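You operate a simulated robot arm through the tools that you are given. There is no shell and no other tool. Be economical: measure what you need, move in short steps, check, and stop when the job is done.

Carry out the task below with a simulated two-armed robot. There is one attempt and no reset: what you move stays moved.

TASK
Take the tub from the clear half of the green top of unit two and put it on the green top of unit four. Take the paddle from the green top of unit two and leave it on the grey board. Put the clear cartridge marked "black" from the clear half of the green top of unit one on the top shelf of unit two and the clear cartridge that says "yellow" on the top shelf of unit four. Turn the unit one knob f to 1. Take the blue cloth on the grey top of unit one and put it away on the left end of the ink bench. Take the white cloth from the top shelf of unit two and put it on the top shelf by the hall door. Take the lid off the tin on the grey top of unit two and lay it down there. Put the filter labelled "TYPE 6" from the grey top of unit three on the bottom shelf by the hall door and the filter labelled "TYPE 2" on the second shelf by the hall door from the bottom. Put the paper block on the grey top of unit three away on the top of the dark cabinet by the delivery. The order is free. Set down upright: clear cartridge, filter.

Only the result counts: the job must be done as asked and must still hold three seconds after the hand-in. Knocking over, shifting, dropping, spilling or breaking anything else fails it. A push-on lid holds only when it is set on centred and level and pressed home; a screw cap is set on level and turned clockwise until tight. Flat cloth is picked up by pressing the open fingertips on it (5 to 10 N) and closing them slowly along it; thin cloth reads only 2 to 8 mm in the jaws.

THE ROBOT
Two 7-joint arms with two-finger parallel grippers on one trunk, on a base that drives. Base frame: it is fixed to the floor where the robot stands at the start and does not move with it; the origin is under the middle of the robot, x ahead of it, y to its left, z up. Readings come in mm, rad, newtons and seconds.
The left shoulder is at the start at [62, 197, 1254], the right one opposite. With the tool pointing down near the work surface each hand reaches from about 100 to 660 mm from the robot's upright axis, wherever it stands, measured 20 degrees to its own side. Places, roughly: blue cloth (8x6x5 cm) [2100, -1400, 1000]; bottom shelf by the hall door [1100, -4700, 100]; clear cartridge [2250, 0, 1000]; cloth [750, -1750, 750]; filter [-750, -1500, 1000]; green top of unit four [-2500, 0, 1000]; grey board (32x26x1 cm) [-4000, 0, 1000]; left end of the ink bench [-3300, 2900, 900]; paddle (20x7x3 cm) [800, -100, 1000]; paper block (6x12x2 cm) [-1100, -1600, 1000]; second shelf by the hall door [1100, -4500, 500]; tin [500, -1500, 1000]; top of the dark cabinet by the delivery (15x26 cm) [-5040, -1960, 840]; top shelf by the hall door [1100, -4700, 1600]; top shelf of unit four (18x59 cm) [-2480, -1760, 780]; top shelf of unit two (18x59 cm) [720, -1760, 780]; tub [500, 0, 1000]; unit one knob f [2000, -1100, 1000]. Payload 1.57 kg a hand.
Tool frame (each hand has its own): the origin (TCP) lies between the finger pads and is the grasp point; the fingertips stand 30 mm ahead of it; z points along the fingers, y is the line along which they close. The gripper opens to 110 mm. The fingers are 24 mm wide and 12 mm thick; the gripper's body (48 by 112 mm) begins 78 mm behind the TCP.
Orientation is that of the tool frame in the base frame, as [roll, pitch, yaw] about the fixed x, y, z axes, in that order (R = Rz(yaw) Ry(pitch) Rx(roll)). With the fingers straight down and closing along the base's y, the tool's x points along the base's -x, its y along +y and its z along -z.

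THE INTERFACE
- The arms move only by the tool nudge_tool. It takes "left_plan", "right_plan" or both (then of equal length, played together; a hand with none holds still); each is a list of rows, each a list of 3 entries, a list of its own where there are three numbers: the shift along the tool's x, y, z in units of 40 mm (1.0 is 40 mm), then the turn, a rotation vector about the tool's x, y, z in units of 8 degrees (1.0 is 8 degrees), then the closure, from 0 (fully open) to 1 (shut). In form: [[[x, y, z], [ax, ay, az], gripper], ...]. A call has 1 to 10 rows; each row shifts and turns the commanded pose from where the row before left it, along the tool's axes as they then stand. A call with a number of a shift or a turn outside -1 to 1 is refused whole. A row lasts 0.2 s, in which the tool goes at most 50 mm and 0.15 rad; a call with a longer step from one row to the next is refused whole, and so is a gripper value outside its range. A pose out of reach is approached as far as the arm can. The call stops where the force on the tool passes 40 N (or 10 N more than at its start, if that is more) or the arm is blocked; 0.2 s more then pass. The fingers move at their own pace (about 72 mm/s each) and stop on an object; they squeeze with about 33 N. The grip force told is the motor's: it shows also when the fingers shut on nothing. Time passes only in rows, and 0.2 s behind the last, so rows that do not move let the fingers close. The reply holds the time, the measured pose of the TCP, the force on the tool along the base axes, the opening and the grip force, in the units named above and with some noise, with the torque about the TCP (base axes, N m) and any sound that the robot's microphone picked up.
- Cameras (640 x 400 px; columns grow to the right, rows downward): "scene" is now at [110.3, -1.3, 1837.1]; the picture's right is [-0.01, -1.00, -0.00], its down [-0.79, 0.01, -0.62] and it looks along [0.62, -0.01, -0.79] (base axes); focal length 268 px, centre (320, 200). "left" rides on the left gripper at [70, -16, -141] in its tool frame; the picture's right is [0.23, 0.97, 0.00], its down [-0.86, 0.20, -0.48] and it looks along [-0.47, 0.11, 0.88] (tool axes); focal length 222 px, centre (320, 200). "right" rides on the right gripper at [70, 16, -141] in its tool frame; the picture's right is [-0.23, 0.97, 0.00], its down [-0.85, -0.20, -0.48] and it looks along [-0.47, -0.11, 0.88] (tool axes); focal length 222 px, centre (320, 200). There is no depth. A picture from a camera that has moved, and an enlarged one, comes with that camera's place and axes in the base frame and with its lens.
- snapshot(camera): a new picture of that camera. No time passes.
- slide_trunk(by): slides the trunk up (or, below 0, down) by that many mm; the arms and the scene camera ride with it, the base frame stays. It gives what a move gives, with no picture.
- steer(legs): drives the robot by 1 to 6 legs, each [ahead, left, turn to the left] in mm, mm and rad, along the robot's own axes; the way and the turn of a leg run together, so that a leg with both is an arc; at most 1500 mm and 3.142 rad a leg. The arms and the cameras ride along, it lands a little off, and it stops where it bumps. It gives what a move gives.
- aim_head(pan, tilt): turns the head with the scene camera to pan (to the left, within 1.501 rad either way) and tilt (down, from -0.506 to 1.204), counted from straight ahead of the robot. It gives what a move gives.
- enlarge(camera, box): a new picture of the part [left, top, right, bottom] of that camera's present view, enlarged. No time passes.
- job_done(): hands the job in; it is judged then, once.

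Go step by step. Nothing tells you exact positions but the pictures and the camera data: compare them with the known pose of the tool, close in by small moves and look again before you grip or let go. The budget is 525 turns and 318 pictures, counting those below and the enlarged ones. Unless the task says otherwise, let go and move clear before handing in, and close with one line.

The tools are called after ">>>" as name(argument=value, ...) on one line, values as JSON. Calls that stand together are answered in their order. nudge_tool: Moves the arms, as the interface text tells. Its arguments: {"type":"object","properties":{"left_plan":{"type":"array","items":{"type":"array"}},"right_plan":{"type":"array","items":{"type":"array"}}},"required":[]} The other tools are called the same way: slide_trunk (by) slides the trunk up or down; steer (legs) drives the base; aim_head (pan, tilt) turns the head that bears the scene camera; snapshot (camera) takes a picture; enlarge (camera, box) takes an enlarged picture of a part of a camera's view; job_done () hands the job in.

At the start:

```text
t: 0.0
left_ee_pos: [473.1, 203.5, 1242.0]
left_ee_rot: [3.141, 0.001, 3.141]
left_contact_force: [0.3, -0.8, 0.3]
left_wrist_torque: [0.04, -0.04, 0.01]
left_grip_width: 110.3
left_gripper_force: 0.1
right_ee_pos: [388.7, -224.9, 1252.9]
right_ee_rot: [-3.141, -0.001, -3.141]
right_contact_force: [0.1, -0.3, -0.7]
right_wrist_torque: [-0.01, 0.0, 0.01]
right_grip_width: 110.0
right_gripper_force: 0.1
trunk travel left (down, up): [-850.0, 140.0]
robot x, y, heading: [-4.5, -3.5, 0.0]
head pan, tilt: [-0.012, 0.904]
```

scene: 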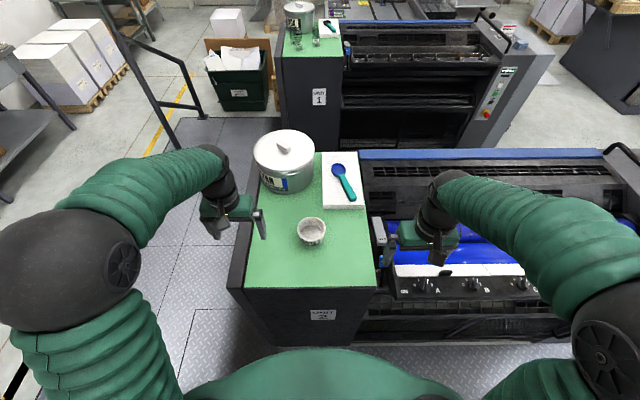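
right: 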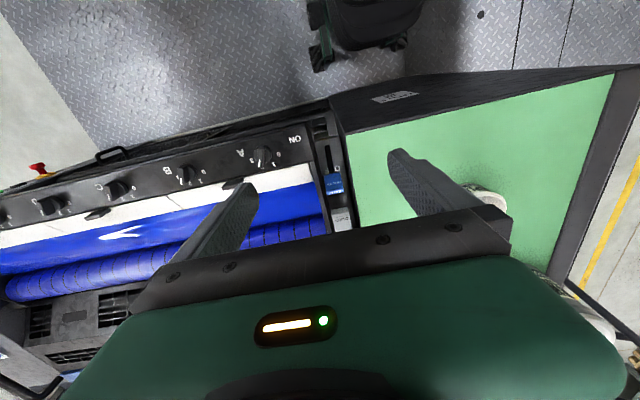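
left: 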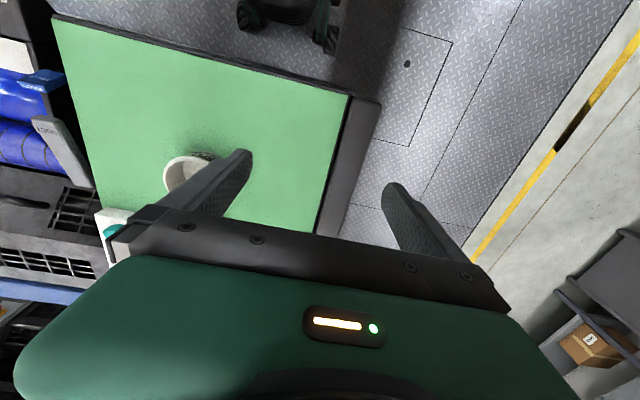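

I see the green top of unit two ahead with a tub, a big canister and a paddle on a white plate; unit one is behind it. First I look closer.

>>> enlarge(camera="scene", box=[220, 100, 420, 320])

>>> enlarge(camera="scene", box=[200, 0, 560, 150])

```text
1.82 times, centred on (320, 210) of scene
camera zoom: at [110.3, -1.3, 1837.1], right [-0.01, -1.0, 0.0], down [-0.79, 0.01, -0.62], along [0.62, -0.01, -0.79], focal length 487 px, centre (320, 182)
```

zoom: 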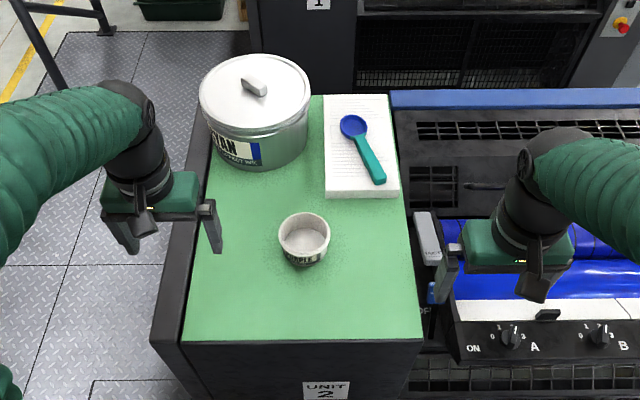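

```text
1.78 times, centred on (380, 75) of scene
camera zoom: at [110.3, -1.3, 1837.1], right [-0.01, -1.0, 0.0], down [-0.79, 0.01, -0.62], along [0.62, -0.01, -0.79], focal length 476 px, centre (213, 422)
```

zoom: 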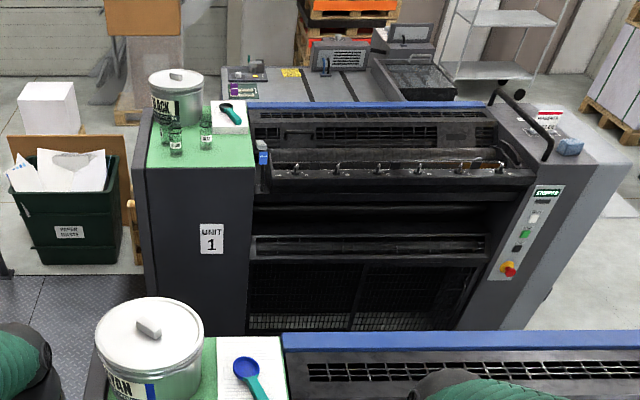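

Tub at about [571, 22, rim 1075]. I look around once for navigation.

>>> aim_head(pan=1.5, tilt=0.35)

>>> snapshot(camera="scene")

>>> aim_head(pan=-1.5, tilt=0.35)

>>> snapshot(camera="scene")

```text
t: 1.6
left_ee_pos: [473.3, 204.4, 1242.5]
left_ee_rot: [-3.141, 0.0, 3.141]
left_contact_force: [0.3, -0.4, 0.6]
left_wrist_torque: [0.0, 0.0, 0.0]
left_grip_width: 110.0
left_gripper_force: 0.1
right_ee_pos: [388.7, -223.9, 1253.2]
right_ee_rot: [-3.141, 0.001, -3.141]
right_contact_force: [-0.2, 0.1, -0.3]
right_wrist_torque: [0.0, 0.01, 0.0]
right_grip_width: 110.0
right_gripper_force: 0.1
trunk travel left (down, up): [-850.0, 140.0]
robot x, y, heading: [2.3, 2.6, 0.002]
head pan, tilt: [1.499, 0.351]
```

```text
312 pictures are left
camera scene: at [42.0, 92.6, 1885.0], right [1.0, -0.07, 0.0], down [-0.03, -0.34, -0.94], along [0.07, 0.94, -0.34], focal length 268 px, centre (320, 200)
```

scene: 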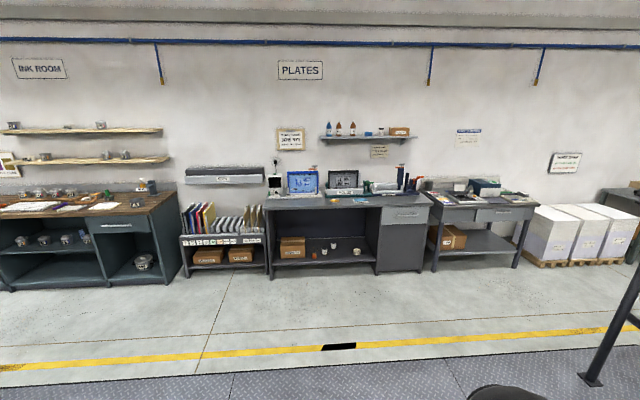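

```text
t: 4.2
left_ee_pos: [471.6, 203.4, 1242.5]
left_ee_rot: [-3.141, 0.001, 3.141]
left_contact_force: [0.0, 0.1, 1.0]
left_wrist_torque: [-0.02, -0.01, 0.02]
left_grip_width: 110.1
left_gripper_force: 0.0
right_ee_pos: [389.5, -226.1, 1252.8]
right_ee_rot: [3.141, 0.0, 3.141]
right_contact_force: [1.1, -0.1, -0.3]
right_wrist_torque: [0.01, 0.0, 0.03]
right_grip_width: 110.0
right_gripper_force: 0.0
trunk travel left (down, up): [-850.0, 140.0]
robot x, y, heading: [-1.0, -0.2, 0.002]
head pan, tilt: [-1.499, 0.351]
```

```text
311 pictures are left
camera scene: at [42.0, -93.3, 1885.0], right [-1.0, -0.07, 0.0], down [-0.03, 0.34, -0.94], along [0.07, -0.94, -0.34], focal length 268 px, centre (320, 200)
```

scene: 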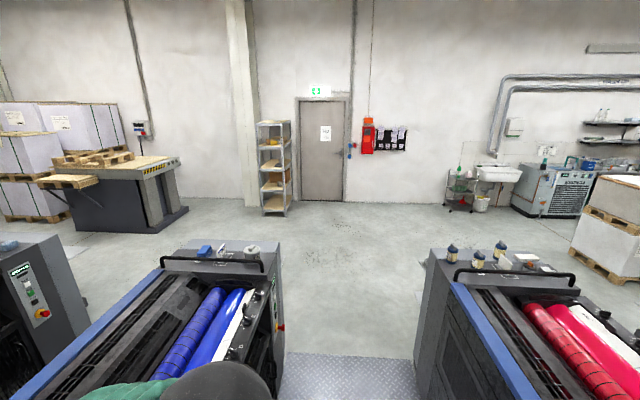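

The way is clear on both ends of the gap. I aim the head back and drive ahead a little so that the paddle comes within reach.

>>> aim_head(pan=0, tilt=0.9)

>>> steer(legs=[[130, 0, 0]])

>>> snapshot(camera="scene")

>>> snapshot(camera="left")

>>> snapshot(camera="right")

```text
t: 5.8
left_ee_pos: [472.9, 203.3, 1241.2]
left_ee_rot: [3.141, 0.0, 3.14]
left_contact_force: [-0.2, 1.1, 0.1]
left_wrist_torque: [0.01, -0.02, -0.04]
left_grip_width: 110.0
left_gripper_force: 0.0
right_ee_pos: [389.2, -225.0, 1252.7]
right_ee_rot: [-3.142, 0.001, 3.141]
right_contact_force: [0.1, -0.3, 0.3]
right_wrist_torque: [-0.06, -0.01, -0.02]
right_grip_width: 110.1
right_gripper_force: 0.2
trunk travel left (down, up): [-850.0, 140.0]
robot x, y, heading: [3.2, -0.4, 0.003]
head pan, tilt: [0.0, 0.901]
```

```text
t: 7.1
left_ee_pos: [595.0, 202.6, 1245.4]
left_ee_rot: [-3.142, 0.005, 3.14]
left_contact_force: [-0.3, -0.3, 0.1]
left_wrist_torque: [-0.02, 0.04, -0.01]
left_grip_width: 110.3
left_gripper_force: 0.0
right_ee_pos: [511.6, -226.2, 1256.1]
right_ee_rot: [3.141, 0.006, -3.141]
right_contact_force: [-0.2, -0.9, 0.2]
right_wrist_torque: [0.02, 0.02, -0.03]
right_grip_width: 110.3
right_gripper_force: 0.1
trunk travel left (down, up): [-850.0, 140.0]
robot x, y, heading: [124.3, -3.3, 0.001]
head pan, tilt: [0.0, 0.901]
```

```text
310 pictures are left
camera scene: at [227.0, -9.2, 1839.8], right [0.0, -1.0, 0.0], down [-0.78, 0.0, -0.62], along [0.62, 0.0, -0.78], focal length 268 px, centre (320, 200)
```

scene: 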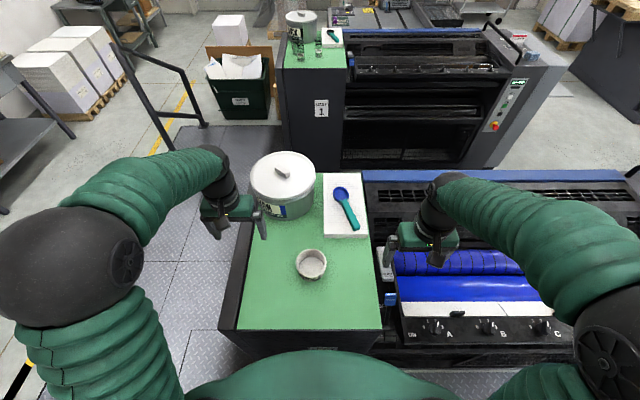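

```text
309 pictures are left
camera left: at [524.5, 187.5, 1387.4], right [-0.23, 0.97, 0.0], down [0.85, 0.2, 0.48], along [0.47, 0.11, -0.88], focal length 222 px, centre (320, 200)
```

left: 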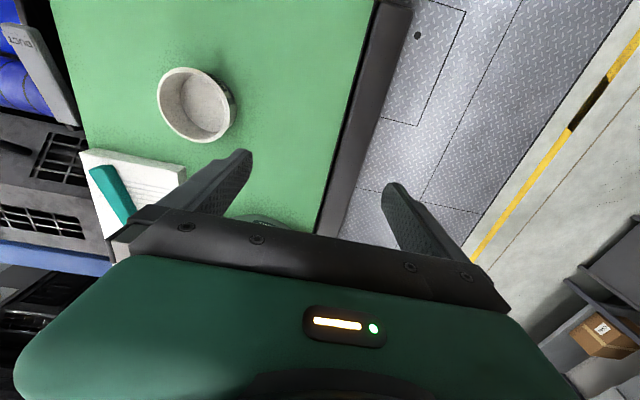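

```text
308 pictures are left
camera right: at [440.3, -209.7, 1398.9], right [0.23, 0.97, 0.0], down [0.85, -0.2, 0.48], along [0.47, -0.11, -0.88], focal length 222 px, centre (320, 200)
```

right: 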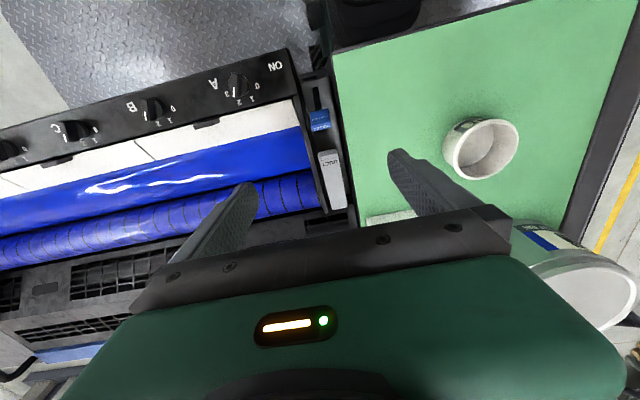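

Rim of the tub is about [596, 19, 1045], 98 mm across. The paddle handle is near [780, -124]; I edge a little further ahead to reach it.

>>> steer(legs=[[80, 0, 0]])

>>> snapshot(camera="scene")

```text
t: 8.3
left_ee_pos: [592.4, 186.5, 1241.9]
left_ee_rot: [3.137, 0.001, -3.123]
left_contact_force: [-0.3, -0.6, 0.6]
left_wrist_torque: [0.09, -0.03, 0.0]
left_grip_width: 110.4
left_gripper_force: 0.2
right_ee_pos: [518.1, -244.6, 1249.7]
right_ee_rot: [3.138, 0.002, -3.118]
right_contact_force: [0.1, -1.0, 0.2]
right_wrist_torque: [0.07, -0.05, 0.0]
right_grip_width: 109.8
right_gripper_force: 0.1
trunk travel left (down, up): [-850.0, 140.0]
robot x, y, heading: [122.4, -21.6, 0.022]
head pan, tilt: [0.0, 0.901]
stopped in leg 1: the robot was blocked; the commanded pose is now the measured one
```

```text
307 pictures are left
camera scene: at [227.7, -31.5, 1838.5], right [0.02, -1.0, -0.01], down [-0.78, -0.01, -0.62], along [0.62, 0.02, -0.78], focal length 268 px, centre (320, 200)
```

scene: 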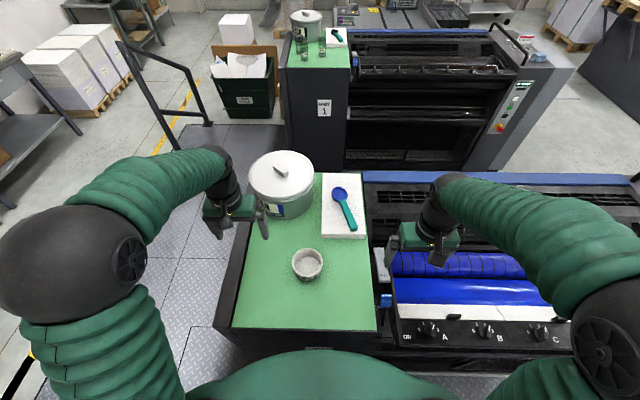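

The base is blocked at x≈122, so the paddle must be gripped near the handle's end. I bring the left hand over the tub wall and the right hand over the handle.

>>> nudge_tool(left_plan=[[[0, -0.43, 0.36], [0, 0, 0], 0], [[0, -0.43, 0.36], [0, 0, 0], 0], [[0, -0.43, 0.36], [0, 0, 0], 0], [[0, -0.43, 0.36], [0, 0, 0], 0], [[0, -0.43, 0.36], [0, 0, 0], 0], [[0, -0.43, 0.36], [0, 0, 0], 0], [[0, -0.43, 0.36], [0, 0, 0], 0]], right_plan=[[[-0.88, 0.42, 0.3], [0, 0, -0.23], 0.3], [[-0.88, 0.42, 0.3], [0, 0, -0.23], 0.3], [[-0.88, 0.42, 0.3], [0, 0, -0.23], 0.3], [[-0.88, 0.42, 0.3], [0, 0, -0.23], 0.3], [[-0.88, 0.42, 0.3], [0, 0, -0.23], 0.3], [[-0.88, 0.42, 0.3], [0, 0, -0.23], 0.3], [[-0.88, 0.42, 0.3], [0, 0, -0.23], 0.3]])

>>> snapshot(camera="left")

>>> snapshot(camera="right")

```text
t: 9.9
left_ee_pos: [601.1, 77.4, 1136.2]
left_ee_rot: [-3.139, -0.004, -3.121]
left_contact_force: [-0.2, 0.3, -0.1]
left_wrist_torque: [-0.02, 0.0, 0.01]
left_grip_width: 110.1
left_gripper_force: 0.1
right_ee_pos: [756.6, -84.8, 1164.3]
right_ee_rot: [-3.136, -0.007, -2.89]
right_contact_force: [0.3, 1.0, 0.2]
right_wrist_torque: [-0.01, 0.0, 0.0]
right_grip_width: 76.9
right_gripper_force: 0.0
trunk travel left (down, up): [-850.0, 140.0]
robot x, y, heading: [124.7, -22.2, 0.027]
head pan, tilt: [0.0, 0.901]
```

```text
306 pictures are left
camera left: at [533.0, 61.3, 1278.9], right [-0.25, 0.97, 0.0], down [0.85, 0.22, 0.47], along [0.46, 0.12, -0.88], focal length 222 px, centre (320, 200)
```

left: 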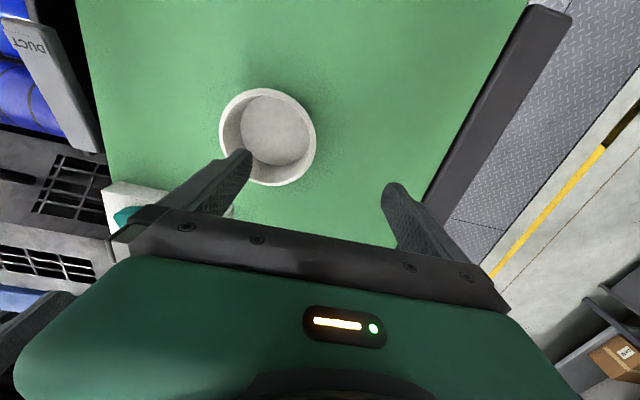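

```text
305 pictures are left
camera right: at [685.3, -86.0, 1307.7], right [-0.02, 1.0, -0.01], down [0.88, 0.02, 0.47], along [0.47, 0.01, -0.88], focal length 222 px, centre (320, 200)
```

right: 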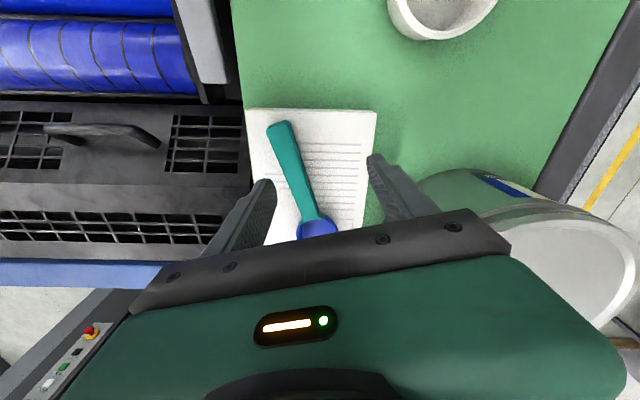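

Tub wall and handle line are measured: left goes down astride the tub wall, right shifts over the handle and lower.

>>> nudge_tool(left_plan=[[[0.12, -0.26, 0.3], [0, 0, 0], 0], [[0, 0, 0.6], [0, 0, 0], 0], [[0, 0, 0.6], [0, 0, 0], 0], [[0, 0, 0.6], [0, 0, 0], 0]], right_plan=[[[0, -0.5, 0], [0, 0, -0.25], 0.5], [[0, -0.49, 0.2], [0, 0, -0.25], 0.5], [[0, 0, 0.75], [0, 0, 0], 0.5], [[0, 0, 0.75], [0, 0, 0], 0.5]])

>>> snapshot(camera="left")

>>> snapshot(camera="right")

```text
t: 10.9
left_ee_pos: [595.5, 66.6, 1053.6]
left_ee_rot: [-3.139, -0.002, -3.118]
left_contact_force: [-0.8, 0.0, -0.7]
left_wrist_torque: [-0.03, 0.04, 0.0]
left_grip_width: 109.9
left_gripper_force: 0.1
right_ee_pos: [765.7, -124.8, 1099.3]
right_ee_rot: [-3.137, -0.001, -2.82]
right_contact_force: [0.1, 0.4, 0.2]
right_wrist_torque: [0.0, -0.02, 0.0]
right_grip_width: 55.0
right_gripper_force: 0.0
trunk travel left (down, up): [-850.0, 140.0]
robot x, y, heading: [127.1, -18.8, 0.023]
head pan, tilt: [0.0, 0.901]
```

```text
304 pictures are left
camera left: at [525.5, 50.6, 1196.9], right [-0.25, 0.97, 0.0], down [0.85, 0.22, 0.48], along [0.46, 0.12, -0.88], focal length 222 px, centre (320, 200)
```

left: 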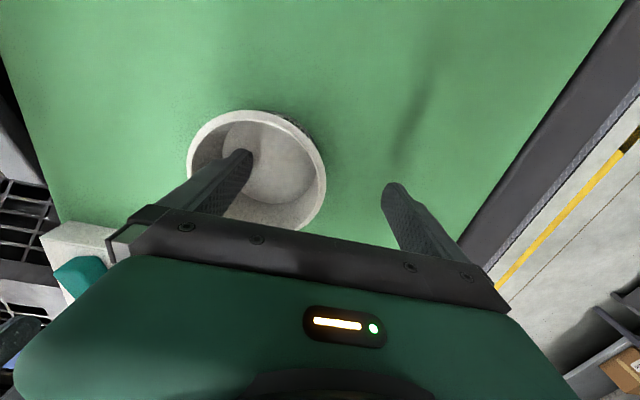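

```text
303 pictures are left
camera right: at [695.1, -130.0, 1242.8], right [-0.09, 1.0, 0.0], down [0.88, 0.08, 0.48], along [0.48, 0.04, -0.88], focal length 222 px, centre (320, 200)
```

right: 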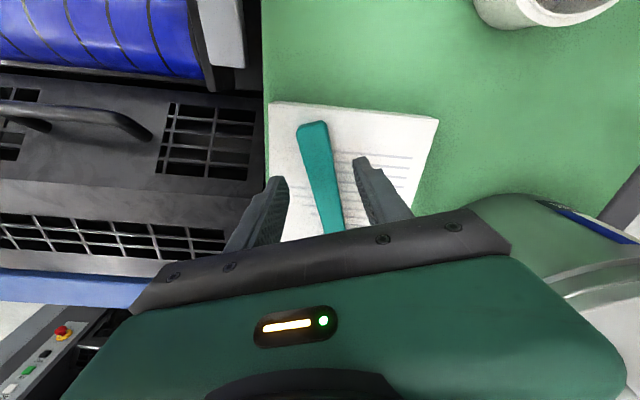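

Left straddles the wall well, right straddles the handle. Left lowers slightly and closes; right lowers toward the paper pad.

>>> nudge_tool(left_plan=[[[0, 0, 0.17], [0, 0, 0], 0], [[0, 0, 0], [0, 0, 0], 1], [[0, 0, 0], [0, 0, 0], 1], [[0, 0, 0], [0, 0, 0], 1], [[0, 0, 0], [0, 0, 0], 1]], right_plan=[[[0, 0, 0.4], [0, 0, 0], 0.5], [[0, 0, 0.4], [0, 0, 0], 0.5], [[0, 0, 0.2], [0, 0, 0], 0.5], [[0, 0, 0.1], [0, 0, 0], 0.5], [[0, 0, 0.1], [0, 0, 0], 0.5]])

>>> snapshot(camera="right")

>>> snapshot(camera="left")

```text
t: 12.0
left_ee_pos: [592.3, 65.5, 1050.1]
left_ee_rot: [-3.139, 0.005, -3.118]
left_contact_force: [2.0, 4.6, 9.3]
left_wrist_torque: [-0.52, 0.05, 0.04]
left_grip_width: 6.3
left_gripper_force: 20.2
right_ee_pos: [765.3, -126.1, 1059.8]
right_ee_rot: [-3.138, 0.017, -2.823]
right_contact_force: [-5.4, 0.1, 23.5]
right_wrist_torque: [0.6, 0.64, 0.32]
right_grip_width: 56.6
right_gripper_force: 1.2
trunk travel left (down, up): [-850.0, 140.0]
robot x, y, heading: [122.4, -22.5, 0.022]
head pan, tilt: [0.0, 0.901]
stopped in row 5 (right hand): the force on the tool passed its limit at 44 N (the readings are from after the stop); the commanded pose is now the measured one
```

```text
302 pictures are left
camera right: at [691.3, -131.1, 1202.0], right [-0.09, 1.0, 0.0], down [0.87, 0.08, 0.49], along [0.49, 0.04, -0.87], focal length 222 px, centre (320, 200)
```

right: 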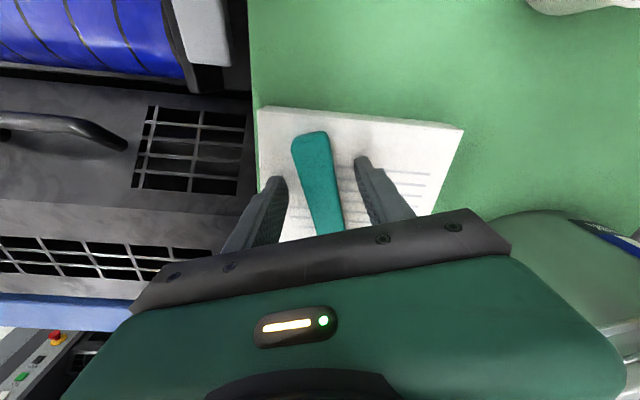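

```text
301 pictures are left
camera left: at [522.8, 48.9, 1192.7], right [-0.25, 0.97, 0.0], down [0.85, 0.22, 0.48], along [0.47, 0.12, -0.88], focal length 222 px, centre (320, 200)
```

left: 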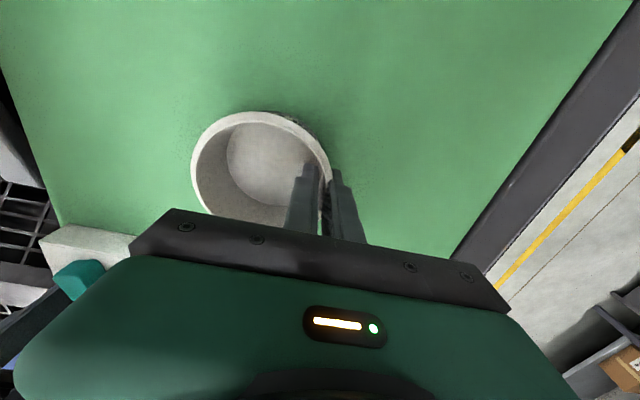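

The right tips rest on the pad (z≈1028). I ease up 3 mm and close on the handle; left finishes its squeeze.

>>> nudge_tool(left_plan=[[[0, 0, -0.05], [0, 0, 0], 1], [[0, 0, 0], [0, 0, 0], 1], [[0, 0, 0], [0, 0, 0], 1], [[0, 0, 0], [0, 0, 0], 1]], right_plan=[[[0, 0, -0.1], [0, 0, 0], 0.5], [[0, 0, 0], [0, 0, 0], 1], [[0, 0, 0], [0, 0, 0], 1], [[0, 0, 0], [0, 0, 0], 1]])

>>> snapshot(camera="right")

```text
t: 13.0
left_ee_pos: [594.5, 66.1, 1050.5]
left_ee_rot: [-3.139, -0.001, -3.119]
left_contact_force: [-1.3, 3.7, 11.8]
left_wrist_torque: [-0.75, -0.3, 0.06]
left_grip_width: 5.7
left_gripper_force: 25.6
right_ee_pos: [765.5, -125.7, 1060.1]
right_ee_rot: [-3.136, 0.007, -2.823]
right_contact_force: [-0.4, 1.1, 1.6]
right_wrist_torque: [0.1, 0.03, 0.06]
right_grip_width: 25.6
right_gripper_force: 32.5
trunk travel left (down, up): [-850.0, 140.0]
robot x, y, heading: [127.3, -23.6, 0.021]
head pan, tilt: [0.0, 0.901]
```

```text
300 pictures are left
camera right: at [693.3, -131.0, 1202.4], right [-0.09, 1.0, 0.0], down [0.87, 0.08, 0.49], along [0.48, 0.04, -0.87], focal length 222 px, centre (320, 200)
```

right: 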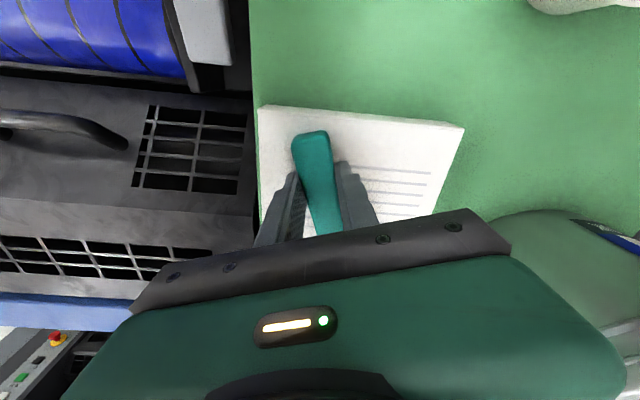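

Both are gripped. I lift both straight up and check.

>>> nudge_tool(left_plan=[[[0, 0, -0.5], [0, 0, 0], 1], [[0, 0, -0.7], [0, 0, 0], 1], [[0, 0, -0.7], [0, 0, 0], 1], [[0, 0, -0.7], [0, 0, 0], 1]], right_plan=[[[0, 0, -0.5], [0, 0, 0], 1], [[0, 0, -0.8], [0, 0, 0], 1], [[0, 0, -0.8], [0, 0, 0], 1], [[0, 0, -0.8], [0, 0, 0], 1]])

>>> snapshot(camera="scene")

```text
t: 14.0
left_ee_pos: [595.8, 65.9, 1154.3]
left_ee_rot: [-3.14, -0.002, -3.119]
left_contact_force: [0.3, 0.8, -1.8]
left_wrist_torque: [0.1, 0.0, 0.05]
left_grip_width: 4.9
left_gripper_force: 25.0
right_ee_pos: [766.8, -125.5, 1175.8]
right_ee_rot: [-3.138, 0.008, -2.823]
right_contact_force: [-0.5, -0.7, -0.6]
right_wrist_torque: [-0.02, 0.0, 0.03]
right_grip_width: 25.7
right_gripper_force: 33.1
trunk travel left (down, up): [-850.0, 140.0]
robot x, y, heading: [127.7, -24.5, 0.029]
head pan, tilt: [0.0, 0.901]
```

```text
299 pictures are left
camera scene: at [236.4, -14.0, 1838.6], right [0.02, -1.0, 0.0], down [-0.78, -0.02, -0.62], along [0.62, 0.01, -0.78], focal length 268 px, centre (320, 200)
```

scene: 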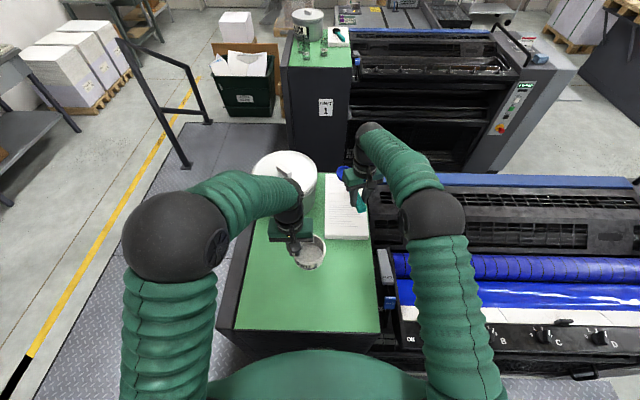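

Both lifted cleanly. I draw the arms back and up for travel.

>>> nudge_tool(left_plan=[[[0, 0, -0.9], [0, 0, 0], 1], [[0, 0, -0.9], [0, 0, 0], 1], [[0.4, 0.2, -0.3], [0, 0, 0], 1], [[0.4, 0.3, 0], [0, 0, 0], 1], [[0.4, 0.3, 0], [0, 0, 0], 1], [[0.4, 0.3, 0], [0, 0, 0], 1], [[0.4, 0.3, 0], [0, 0, 0], 1], [[0.4, 0.3, 0], [0, 0, 0], 1], [[0.4, 0.3, 0], [0, 0, 0], 1], [[0.4, 0.3, 0], [0, 0, 0], 1]], right_plan=[[[0, 0, -0.9], [0, 0, 0], 1], [[0.7, 0, -0.7], [0, 0, 0], 1], [[0.8, 0, -0.4], [0, 0, 0], 1], [[0.83, 0, 0], [0, 0, 0], 1], [[0.83, 0, 0], [0, 0, 0], 1], [[0.83, 0, 0], [0, 0, 0], 1], [[0.83, 0, 0], [0, 0, 0], 1], [[0.83, 0, 0], [0, 0, 0], 1], [[0.83, 0, 0], [0, 0, 0], 1], [[0.83, 0, 0], [0, 0, 0], 1]])

>>> steer(legs=[[-130, 0, 0], [0, 1000, 0]])

>>> aim_head(pan=1.5, tilt=0.5)

>>> steer(legs=[[0, 0, 1.57]])

>>> snapshot(camera="scene")

```text
t: 16.2
left_ee_pos: [461.5, 153.7, 1240.3]
left_ee_rot: [-3.139, 0.003, -3.119]
left_contact_force: [0.0, -0.4, -1.8]
left_wrist_torque: [0.05, -0.01, 0.01]
left_grip_width: 5.0
left_gripper_force: 25.3
right_ee_pos: [485.2, -216.6, 1255.0]
right_ee_rot: [-3.137, 0.012, -2.823]
right_contact_force: [-0.9, 0.1, -1.9]
right_wrist_torque: [-0.03, 0.03, 0.0]
right_grip_width: 25.7
right_gripper_force: 33.0
trunk travel left (down, up): [-850.0, 140.0]
robot x, y, heading: [125.9, -23.2, 0.026]
head pan, tilt: [0.0, 0.901]
```

```text
t: 22.3
left_ee_pos: [302.0, 1162.2, 1238.2]
left_ee_rot: [3.141, -0.001, -3.1]
left_contact_force: [0.5, -0.3, -2.7]
left_wrist_torque: [0.09, 0.01, 0.01]
left_grip_width: 4.6
left_gripper_force: 25.3
right_ee_pos: [331.8, 791.7, 1251.7]
right_ee_rot: [-3.141, 0.008, -2.804]
right_contact_force: [-0.4, 0.7, -0.7]
right_wrist_torque: [0.04, 0.09, 0.01]
right_grip_width: 25.6
right_gripper_force: 32.9
trunk travel left (down, up): [-850.0, 140.0]
robot x, y, heading: [-34.6, 982.6, 0.041]
head pan, tilt: [0.0, 0.901]
```

```text
t: 23.9
left_ee_pos: [302.0, 1165.6, 1238.7]
left_ee_rot: [-3.14, -0.002, -3.102]
left_contact_force: [-1.2, 0.1, -2.1]
left_wrist_torque: [0.12, 0.01, -0.02]
left_grip_width: 5.0
left_gripper_force: 25.5
right_ee_pos: [331.3, 795.8, 1252.0]
right_ee_rot: [-3.138, 0.007, -2.805]
right_contact_force: [-0.6, 0.3, -1.0]
right_wrist_torque: [-0.03, 0.01, -0.02]
right_grip_width: 25.3
right_gripper_force: 33.5
trunk travel left (down, up): [-850.0, 140.0]
robot x, y, heading: [-32.3, 985.5, 0.037]
head pan, tilt: [1.499, 0.499]
```

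```text
t: 28.1
left_ee_pos: [-209.9, 1323.4, 1236.7]
left_ee_rot: [-3.141, -0.001, -1.542]
left_contact_force: [0.0, -0.3, -2.0]
left_wrist_torque: [0.01, 0.08, 0.02]
left_grip_width: 5.1
left_gripper_force: 25.4
right_ee_pos: [160.1, 1350.0, 1252.7]
right_ee_rot: [-3.141, 0.009, -1.244]
right_contact_force: [0.2, -0.3, -0.8]
right_wrist_torque: [-0.07, -0.01, -0.02]
right_grip_width: 25.9
right_gripper_force: 32.9
trunk travel left (down, up): [-850.0, 140.0]
robot x, y, heading: [-32.5, 982.7, 1.6]
head pan, tilt: [1.499, 0.499]
```

```text
298 pictures are left
camera scene: at [-123.8, 1022.2, 1871.3], right [0.04, 1.0, 0.0], down [0.48, -0.02, -0.88], along [-0.88, 0.04, -0.48], focal length 268 px, centre (320, 200)
```

scene: 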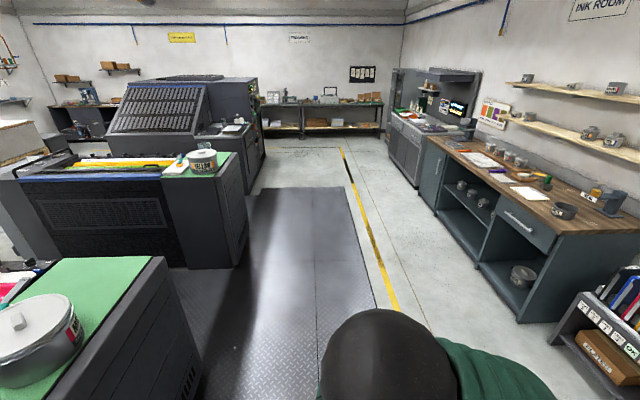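

Corridor is clear along the plate. I turn to face -x and drive to about x = -2900, then look right at unit four and the delivery.

>>> steer(legs=[[0, 0, 1.54], [1450, 0, 0], [1450, 0, 0]])

>>> aim_head(pan=1.2, tilt=0.6)

>>> snapshot(camera="scene")

```text
t: 45.7
left_ee_pos: [-3240.8, 812.4, 1238.2]
left_ee_rot: [-3.14, -0.002, 0.018]
left_contact_force: [-0.9, 0.6, -2.4]
left_wrist_torque: [-0.12, 0.0, -0.01]
left_grip_width: 5.0
left_gripper_force: 24.6
right_ee_pos: [-3262.7, 1182.9, 1252.6]
right_ee_rot: [-3.139, 0.01, 0.313]
right_contact_force: [-0.2, 0.2, -1.1]
right_wrist_torque: [0.01, -0.06, 0.02]
right_grip_width: 25.4
right_gripper_force: 33.1
trunk travel left (down, up): [-850.0, 140.0]
robot x, y, heading: [-2904.2, 981.5, -3.129]
head pan, tilt: [1.499, 0.499]
```

```text
t: 46.5
left_ee_pos: [-3241.7, 814.2, 1237.3]
left_ee_rot: [-3.14, 0.001, 0.017]
left_contact_force: [0.0, -0.2, -2.3]
left_wrist_torque: [-0.14, -0.03, -0.02]
left_grip_width: 5.2
left_gripper_force: 25.8
right_ee_pos: [-3262.5, 1183.6, 1252.8]
right_ee_rot: [-3.138, 0.009, 0.315]
right_contact_force: [0.4, 0.2, 0.2]
right_wrist_torque: [0.04, -0.03, 0.01]
right_grip_width: 25.7
right_gripper_force: 33.0
trunk travel left (down, up): [-850.0, 140.0]
robot x, y, heading: [-2906.2, 985.8, -3.126]
head pan, tilt: [1.201, 0.6]
```

```text
297 pictures are left
camera scene: at [-2963.9, 901.0, 1862.2], right [-0.94, 0.34, 0.0], down [0.2, 0.53, -0.82], along [-0.28, -0.77, -0.57], focal length 268 px, centre (320, 200)
```

scene: 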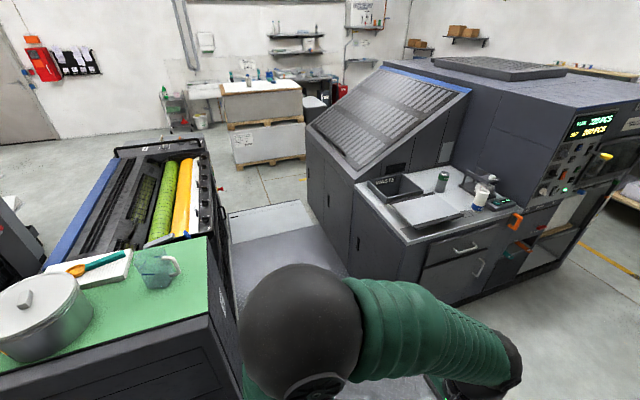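

The unit four green top has a jug near its middle; free spot for the tub about [-2690, 130]. The grey board is on the delivery table near [-3900, 0]. I turn to face -y and come up to unit four.

>>> steer(legs=[[0, 0, 1.556], [300, 46, 0]])

>>> aim_head(pan=0, tilt=0.9)

>>> snapshot(camera="scene")

>>> snapshot(camera="left")

```text
t: 52.4
left_ee_pos: [-2683.7, 347.2, 1239.9]
left_ee_rot: [3.141, 0.003, 1.581]
left_contact_force: [0.1, -0.8, -1.6]
left_wrist_torque: [-0.03, -0.09, 0.0]
left_grip_width: 5.4
left_gripper_force: 25.4
right_ee_pos: [-3053.7, 327.9, 1253.1]
right_ee_rot: [-3.137, 0.009, 1.879]
right_contact_force: [-0.6, -0.7, -1.1]
right_wrist_torque: [0.02, 0.01, 0.02]
right_grip_width: 25.5
right_gripper_force: 32.7
trunk travel left (down, up): [-850.0, 140.0]
robot x, y, heading: [-2850.2, 686.3, -1.563]
head pan, tilt: [1.201, 0.6]
```

```text
t: 53.8
left_ee_pos: [-2681.5, 345.4, 1239.6]
left_ee_rot: [-3.14, 0.0, 1.581]
left_contact_force: [0.7, 1.3, -2.4]
left_wrist_torque: [-0.01, -0.08, -0.03]
left_grip_width: 5.3
left_gripper_force: 25.6
right_ee_pos: [-3053.7, 325.4, 1252.8]
right_ee_rot: [-3.139, 0.01, 1.88]
right_contact_force: [0.1, 0.3, -0.9]
right_wrist_torque: [0.04, 0.05, 0.02]
right_grip_width: 26.0
right_gripper_force: 33.1
trunk travel left (down, up): [-850.0, 140.0]
robot x, y, heading: [-2850.2, 686.1, -1.558]
head pan, tilt: [0.0, 0.901]
```

```text
296 pictures are left
camera scene: at [-2848.9, 577.3, 1837.4], right [-1.0, -0.01, 0.0], down [-0.01, 0.78, -0.62], along [0.01, -0.62, -0.78], focal length 268 px, centre (320, 200)
```

scene: 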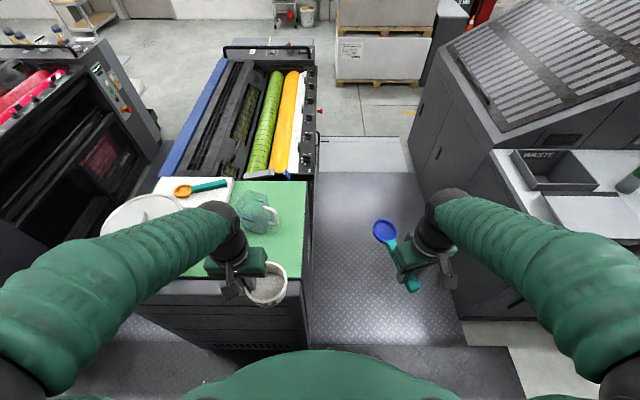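

```text
295 pictures are left
camera left: at [-2698.7, 415.5, 1380.9], right [0.97, 0.24, 0.0], down [0.21, -0.85, 0.48], along [0.11, -0.47, -0.88], focal length 222 px, centre (320, 200)
```

left: 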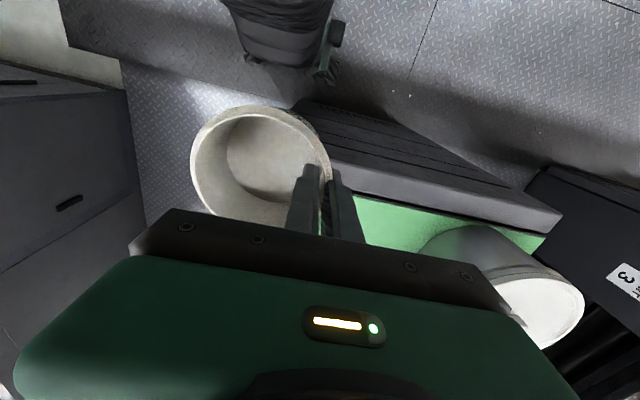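

Tub rides at the left hand; I move it forward over the free spot and lower part way.

>>> nudge_tool(left_plan=[[[-0.9, 0.13, 0], [0, 0, 0], 1], [[-0.9, 0.13, 0], [0, 0, 0], 1], [[-0.9, 0.13, 0], [0, 0, 0], 1], [[-0.9, 0.13, 0], [0, 0, 0], 1], [[-0.9, 0.13, 0], [0, 0, 0], 1], [[-0.9, 0.13, 0.2], [0, 0, 0], 1], [[0, 0, 0.8], [0, 0, 0], 1], [[0, 0, 0.8], [0, 0, 0], 1], [[0, 0, 0.8], [0, 0, 0], 1], [[0, 0, 0.8], [0, 0, 0], 1]])

>>> snapshot(camera="scene")

>>> snapshot(camera="left")

```text
t: 56.0
left_ee_pos: [-2648.5, 127.1, 1101.9]
left_ee_rot: [-3.141, -0.002, 1.582]
left_contact_force: [-1.0, 0.3, -3.0]
left_wrist_torque: [0.01, -0.06, -0.01]
left_grip_width: 5.2
left_gripper_force: 25.3
right_ee_pos: [-3052.4, 324.0, 1253.0]
right_ee_rot: [-3.138, 0.009, 1.879]
right_contact_force: [-0.7, 0.3, 0.4]
right_wrist_torque: [0.05, 0.03, 0.0]
right_grip_width: 25.4
right_gripper_force: 32.8
trunk travel left (down, up): [-850.0, 140.0]
robot x, y, heading: [-2852.8, 685.6, -1.559]
head pan, tilt: [0.0, 0.901]
```

```text
294 pictures are left
camera scene: at [-2848.4, 572.5, 1837.1], right [-1.0, -0.01, 0.0], down [-0.01, 0.79, -0.62], along [0.01, -0.62, -0.79], focal length 268 px, centre (320, 200)
```

scene: 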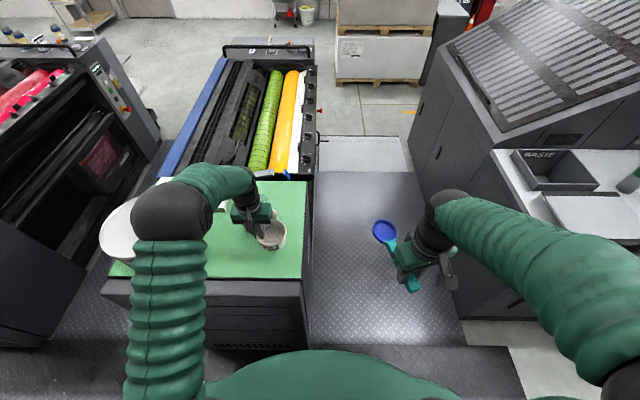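

```text
293 pictures are left
camera left: at [-2665.1, 197.6, 1244.6], right [0.97, 0.24, 0.0], down [0.21, -0.85, 0.48], along [0.11, -0.46, -0.88], focal length 222 px, centre (320, 200)
```

left: 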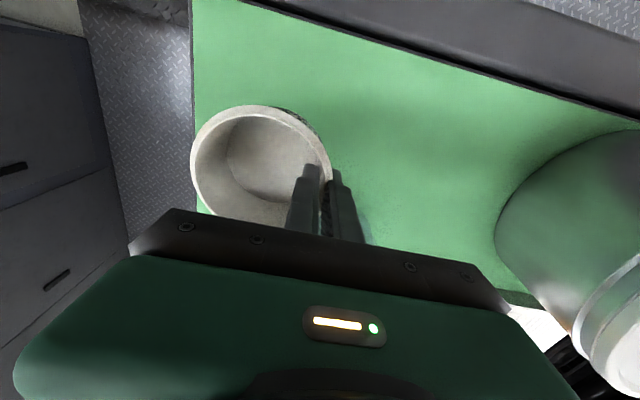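

Margin to the edge is about 45 mm and the jug lies beyond. Lower to contact, slowly at the end.

>>> nudge_tool(left_plan=[[[0, 0, 0.6], [0, 0, 0], 1], [[0, 0, 0.45], [0, 0, 0], 1], [[0, 0, 0.12], [0, 0, 0], 1], [[0, 0, 0.06], [0, 0, 0], 1]])

```text
t: 57.0
left_ee_pos: [-2650.8, 128.8, 1058.0]
left_ee_rot: [3.14, 0.008, 1.581]
left_contact_force: [0.4, -1.6, 27.0]
left_wrist_torque: [-1.08, -0.32, 0.03]
left_grip_width: 5.4
left_gripper_force: 25.2
right_ee_pos: [-3055.4, 328.4, 1254.0]
right_ee_rot: [-3.139, 0.013, 1.878]
right_contact_force: [-0.3, 0.7, -0.2]
right_wrist_torque: [0.09, 0.0, -0.04]
right_grip_width: 25.5
right_gripper_force: 32.9
trunk travel left (down, up): [-850.0, 140.0]
robot x, y, heading: [-2852.7, 686.7, -1.559]
head pan, tilt: [0.0, 0.901]
```

Contact. I release partly, then lift straight up.

>>> nudge_tool(left_plan=[[[0, 0, 0], [0, 0, 0], 0.9], [[0, 0, 0], [0, 0, 0], 0.7], [[0, 0, 0], [0, 0, 0], 0.6], [[0, 0, -0.4], [0, 0, 0], 0.6], [[0, 0, -0.8], [0, 0, 0], 0.6], [[0, 0, -0.9], [0, 0, 0], 0.6], [[0, 0, -0.9], [0, 0, 0], 0.6], [[0, 0, -0.9], [0, 0, 0], 0.6]])

>>> snapshot(camera="left")

```text
t: 58.8
left_ee_pos: [-2647.1, 128.3, 1210.1]
left_ee_rot: [-3.141, -0.002, 1.58]
left_contact_force: [-0.3, 0.8, 0.0]
left_wrist_torque: [0.01, 0.0, -0.01]
left_grip_width: 43.8
left_gripper_force: 0.1
right_ee_pos: [-3054.3, 325.0, 1252.7]
right_ee_rot: [-3.137, 0.008, 1.879]
right_contact_force: [-0.8, -0.1, -0.8]
right_wrist_torque: [0.11, 0.03, -0.02]
right_grip_width: 25.5
right_gripper_force: 33.3
trunk travel left (down, up): [-850.0, 140.0]
robot x, y, heading: [-2852.8, 684.1, -1.561]
head pan, tilt: [0.0, 0.901]
```

```text
292 pictures are left
camera left: at [-2664.3, 199.3, 1351.9], right [0.97, 0.24, 0.0], down [0.21, -0.85, 0.48], along [0.11, -0.46, -0.88], focal length 222 px, centre (320, 200)
```

left: 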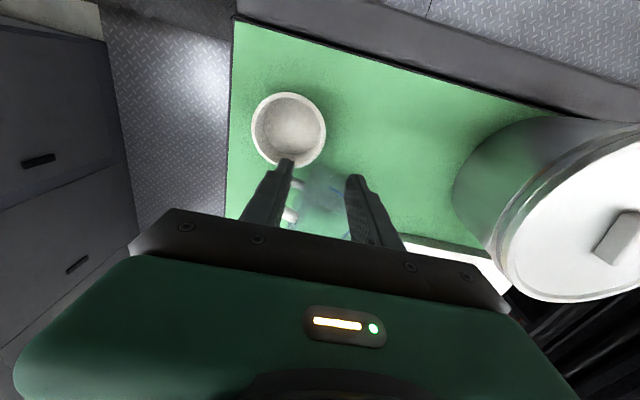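

Tub is placed upright. I pull the left arm back and strafe right toward the delivery table.

>>> nudge_tool(left_plan=[[[0.8, 0, -0.3], [0, 0, 0], 0], [[0.9, 0, -0.3], [0, 0, 0], 0], [[0.9, 0, -0.2], [0, 0, 0], 0], [[0.9, 0, 0], [0, 0, 0], 0], [[0.9, 0, 0], [0, 0, 0], 0], [[0.9, 0, 0], [0, 0, 0], 0]])

>>> steer(legs=[[0, -830, 0]])

>>> snapshot(camera="scene")

>>> snapshot(camera="right")

```text
t: 60.2
left_ee_pos: [-2650.5, 344.4, 1240.2]
left_ee_rot: [-3.139, 0.002, 1.58]
left_contact_force: [-0.6, 0.5, 0.3]
left_wrist_torque: [0.03, -0.01, 0.01]
left_grip_width: 110.2
left_gripper_force: 0.1
right_ee_pos: [-3054.7, 327.7, 1254.2]
right_ee_rot: [-3.139, 0.012, 1.877]
right_contact_force: [0.3, 0.2, -0.9]
right_wrist_torque: [0.04, -0.04, 0.01]
right_grip_width: 25.7
right_gripper_force: 33.6
trunk travel left (down, up): [-850.0, 140.0]
robot x, y, heading: [-2854.0, 682.3, -1.554]
head pan, tilt: [0.0, 0.901]
```

```text
t: 64.6
left_ee_pos: [-3467.4, 330.9, 1240.0]
left_ee_rot: [-3.136, -0.001, 1.581]
left_contact_force: [0.5, -0.5, -1.1]
left_wrist_torque: [0.0, -0.03, -0.05]
left_grip_width: 110.0
left_gripper_force: 0.0
right_ee_pos: [-3869.3, 315.1, 1253.0]
right_ee_rot: [-3.136, 0.006, 1.88]
right_contact_force: [-0.3, 0.0, -1.2]
right_wrist_torque: [0.04, 0.0, 0.01]
right_grip_width: 25.6
right_gripper_force: 32.8
trunk travel left (down, up): [-850.0, 140.0]
robot x, y, heading: [-3670.4, 678.4, -1.557]
head pan, tilt: [0.0, 0.901]
```

```text
291 pictures are left
camera scene: at [-3663.9, 566.7, 1837.4], right [-1.0, -0.01, 0.0], down [-0.01, 0.78, -0.62], along [0.01, -0.62, -0.78], focal length 268 px, centre (320, 200)
```

scene: 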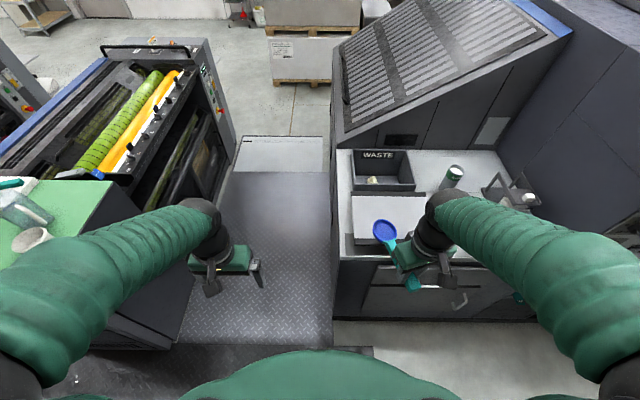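

```text
290 pictures are left
camera right: at [-3874.7, 388.2, 1395.4], right [1.0, 0.08, 0.0], down [0.07, -0.87, 0.49], along [0.04, -0.49, -0.87], focal length 222 px, centre (320, 200)
```

right: 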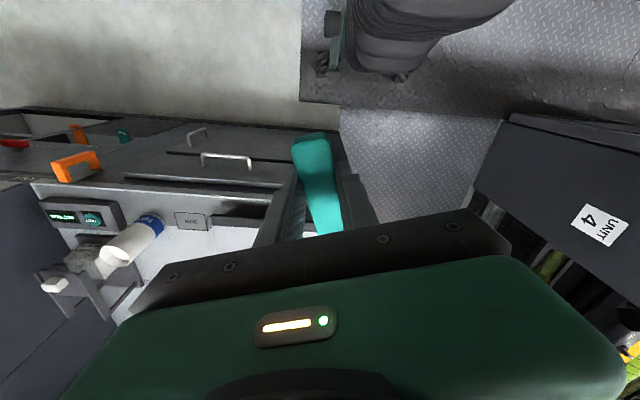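

The board spans about x -3770…-4090, y 110…-135 at z≈985. I drive closer and to the right before lowering the paddle.

>>> steer(legs=[[150, -130, 0]])

>>> nudge_tool(right_plan=[[[0, 0, 0], [0, 0, -0.95], 1], [[0, 0, 0], [0, 0, -0.95], 1], [[0, 0, 0], [0, 0, -0.95], 1], [[0, 0, 0], [0, 0, -0.95], 1]])

>>> snapshot(camera="scene")

>>> snapshot(camera="right")

```text
t: 66.2
left_ee_pos: [-3594.3, 183.3, 1240.5]
left_ee_rot: [-3.134, 0.004, 1.58]
left_contact_force: [0.3, -0.1, -0.2]
left_wrist_torque: [-0.03, 0.04, -0.02]
left_grip_width: 110.2
left_gripper_force: 0.1
right_ee_pos: [-3996.1, 167.0, 1254.9]
right_ee_rot: [-3.131, 0.011, 1.879]
right_contact_force: [1.0, 0.0, 0.3]
right_wrist_torque: [0.09, 0.04, -0.02]
right_grip_width: 25.6
right_gripper_force: 32.9
trunk travel left (down, up): [-850.0, 140.0]
robot x, y, heading: [-3800.3, 522.1, -1.559]
head pan, tilt: [0.0, 0.901]
```

```text
t: 67.2
left_ee_pos: [-3598.0, 178.2, 1240.1]
left_ee_rot: [-3.14, -0.003, 1.58]
left_contact_force: [-0.8, 1.1, -0.4]
left_wrist_torque: [-0.01, 0.03, -0.01]
left_grip_width: 109.9
left_gripper_force: 0.0
right_ee_pos: [-4002.1, 162.9, 1252.7]
right_ee_rot: [-3.134, 0.007, 2.411]
right_contact_force: [0.7, 0.8, -1.4]
right_wrist_torque: [0.02, 0.03, -0.01]
right_grip_width: 25.8
right_gripper_force: 33.4
trunk travel left (down, up): [-850.0, 140.0]
robot x, y, heading: [-3801.5, 520.1, -1.559]
head pan, tilt: [0.0, 0.901]
```

```text
289 pictures are left
camera scene: at [-3795.5, 412.3, 1837.3], right [-1.0, -0.01, 0.0], down [-0.01, 0.79, -0.62], along [0.01, -0.62, -0.79], focal length 268 px, centre (320, 200)
```

scene: 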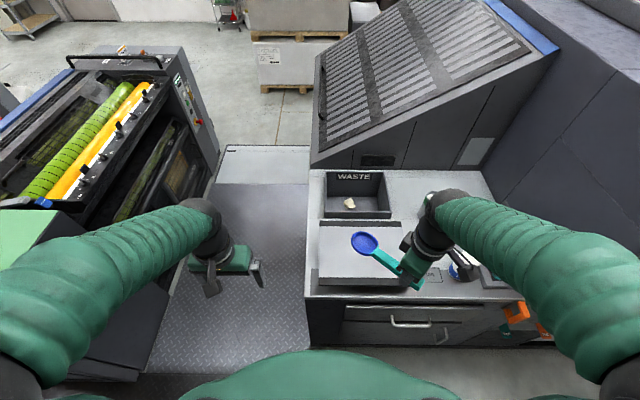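

```text
288 pictures are left
camera right: at [-4042.2, 222.2, 1395.3], right [0.82, 0.57, -0.01], down [0.51, -0.71, 0.49], along [0.27, -0.4, -0.87], focal length 222 px, centre (320, 200)
```

right: 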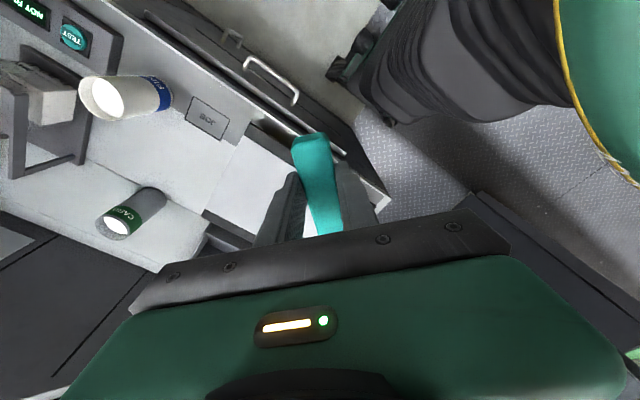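

Board centre is near [-3945, -30]. I bring the paddle's middle over it and lower most of the way.

>>> nudge_tool(right_plan=[[[-0.645, -0.663, 0], [0, 0, 0], 1], [[-0.645, -0.663, 0], [0, 0, 0], 1], [[-0.645, -0.663, 0], [0, 0, 0], 1], [[-0.645, -0.663, 0], [0, 0, 0], 1], [[0, 0, 0.9], [0, 0, 0], 1], [[0, 0, 0.9], [0, 0, 0], 1], [[0, 0, 0.9], [0, 0, 0], 1], [[0, 0, 0.9], [0, 0, 0], 1]])

>>> snapshot(camera="scene")

```text
t: 69.0
left_ee_pos: [-3601.2, 178.0, 1240.3]
left_ee_rot: [-3.14, -0.002, 1.58]
left_contact_force: [0.8, 0.5, -1.6]
left_wrist_torque: [0.03, -0.03, 0.05]
left_grip_width: 109.9
left_gripper_force: 0.0
right_ee_pos: [-3998.9, 11.9, 1109.7]
right_ee_rot: [-3.133, 0.009, 2.411]
right_contact_force: [-1.2, -0.1, 0.2]
right_wrist_torque: [0.02, 0.02, -0.01]
right_grip_width: 25.5
right_gripper_force: 33.5
trunk travel left (down, up): [-850.0, 140.0]
robot x, y, heading: [-3802.4, 523.9, -1.56]
head pan, tilt: [0.0, 0.901]
```

```text
287 pictures are left
camera scene: at [-3798.7, 410.4, 1837.2], right [-1.0, -0.01, 0.0], down [-0.01, 0.79, -0.62], along [0.01, -0.62, -0.79], focal length 268 px, centre (320, 200)
```

scene: 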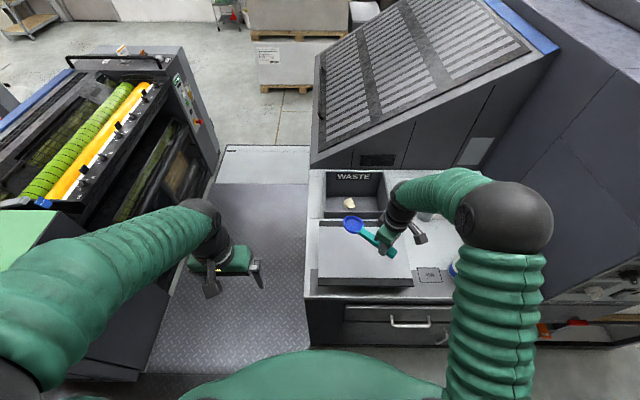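

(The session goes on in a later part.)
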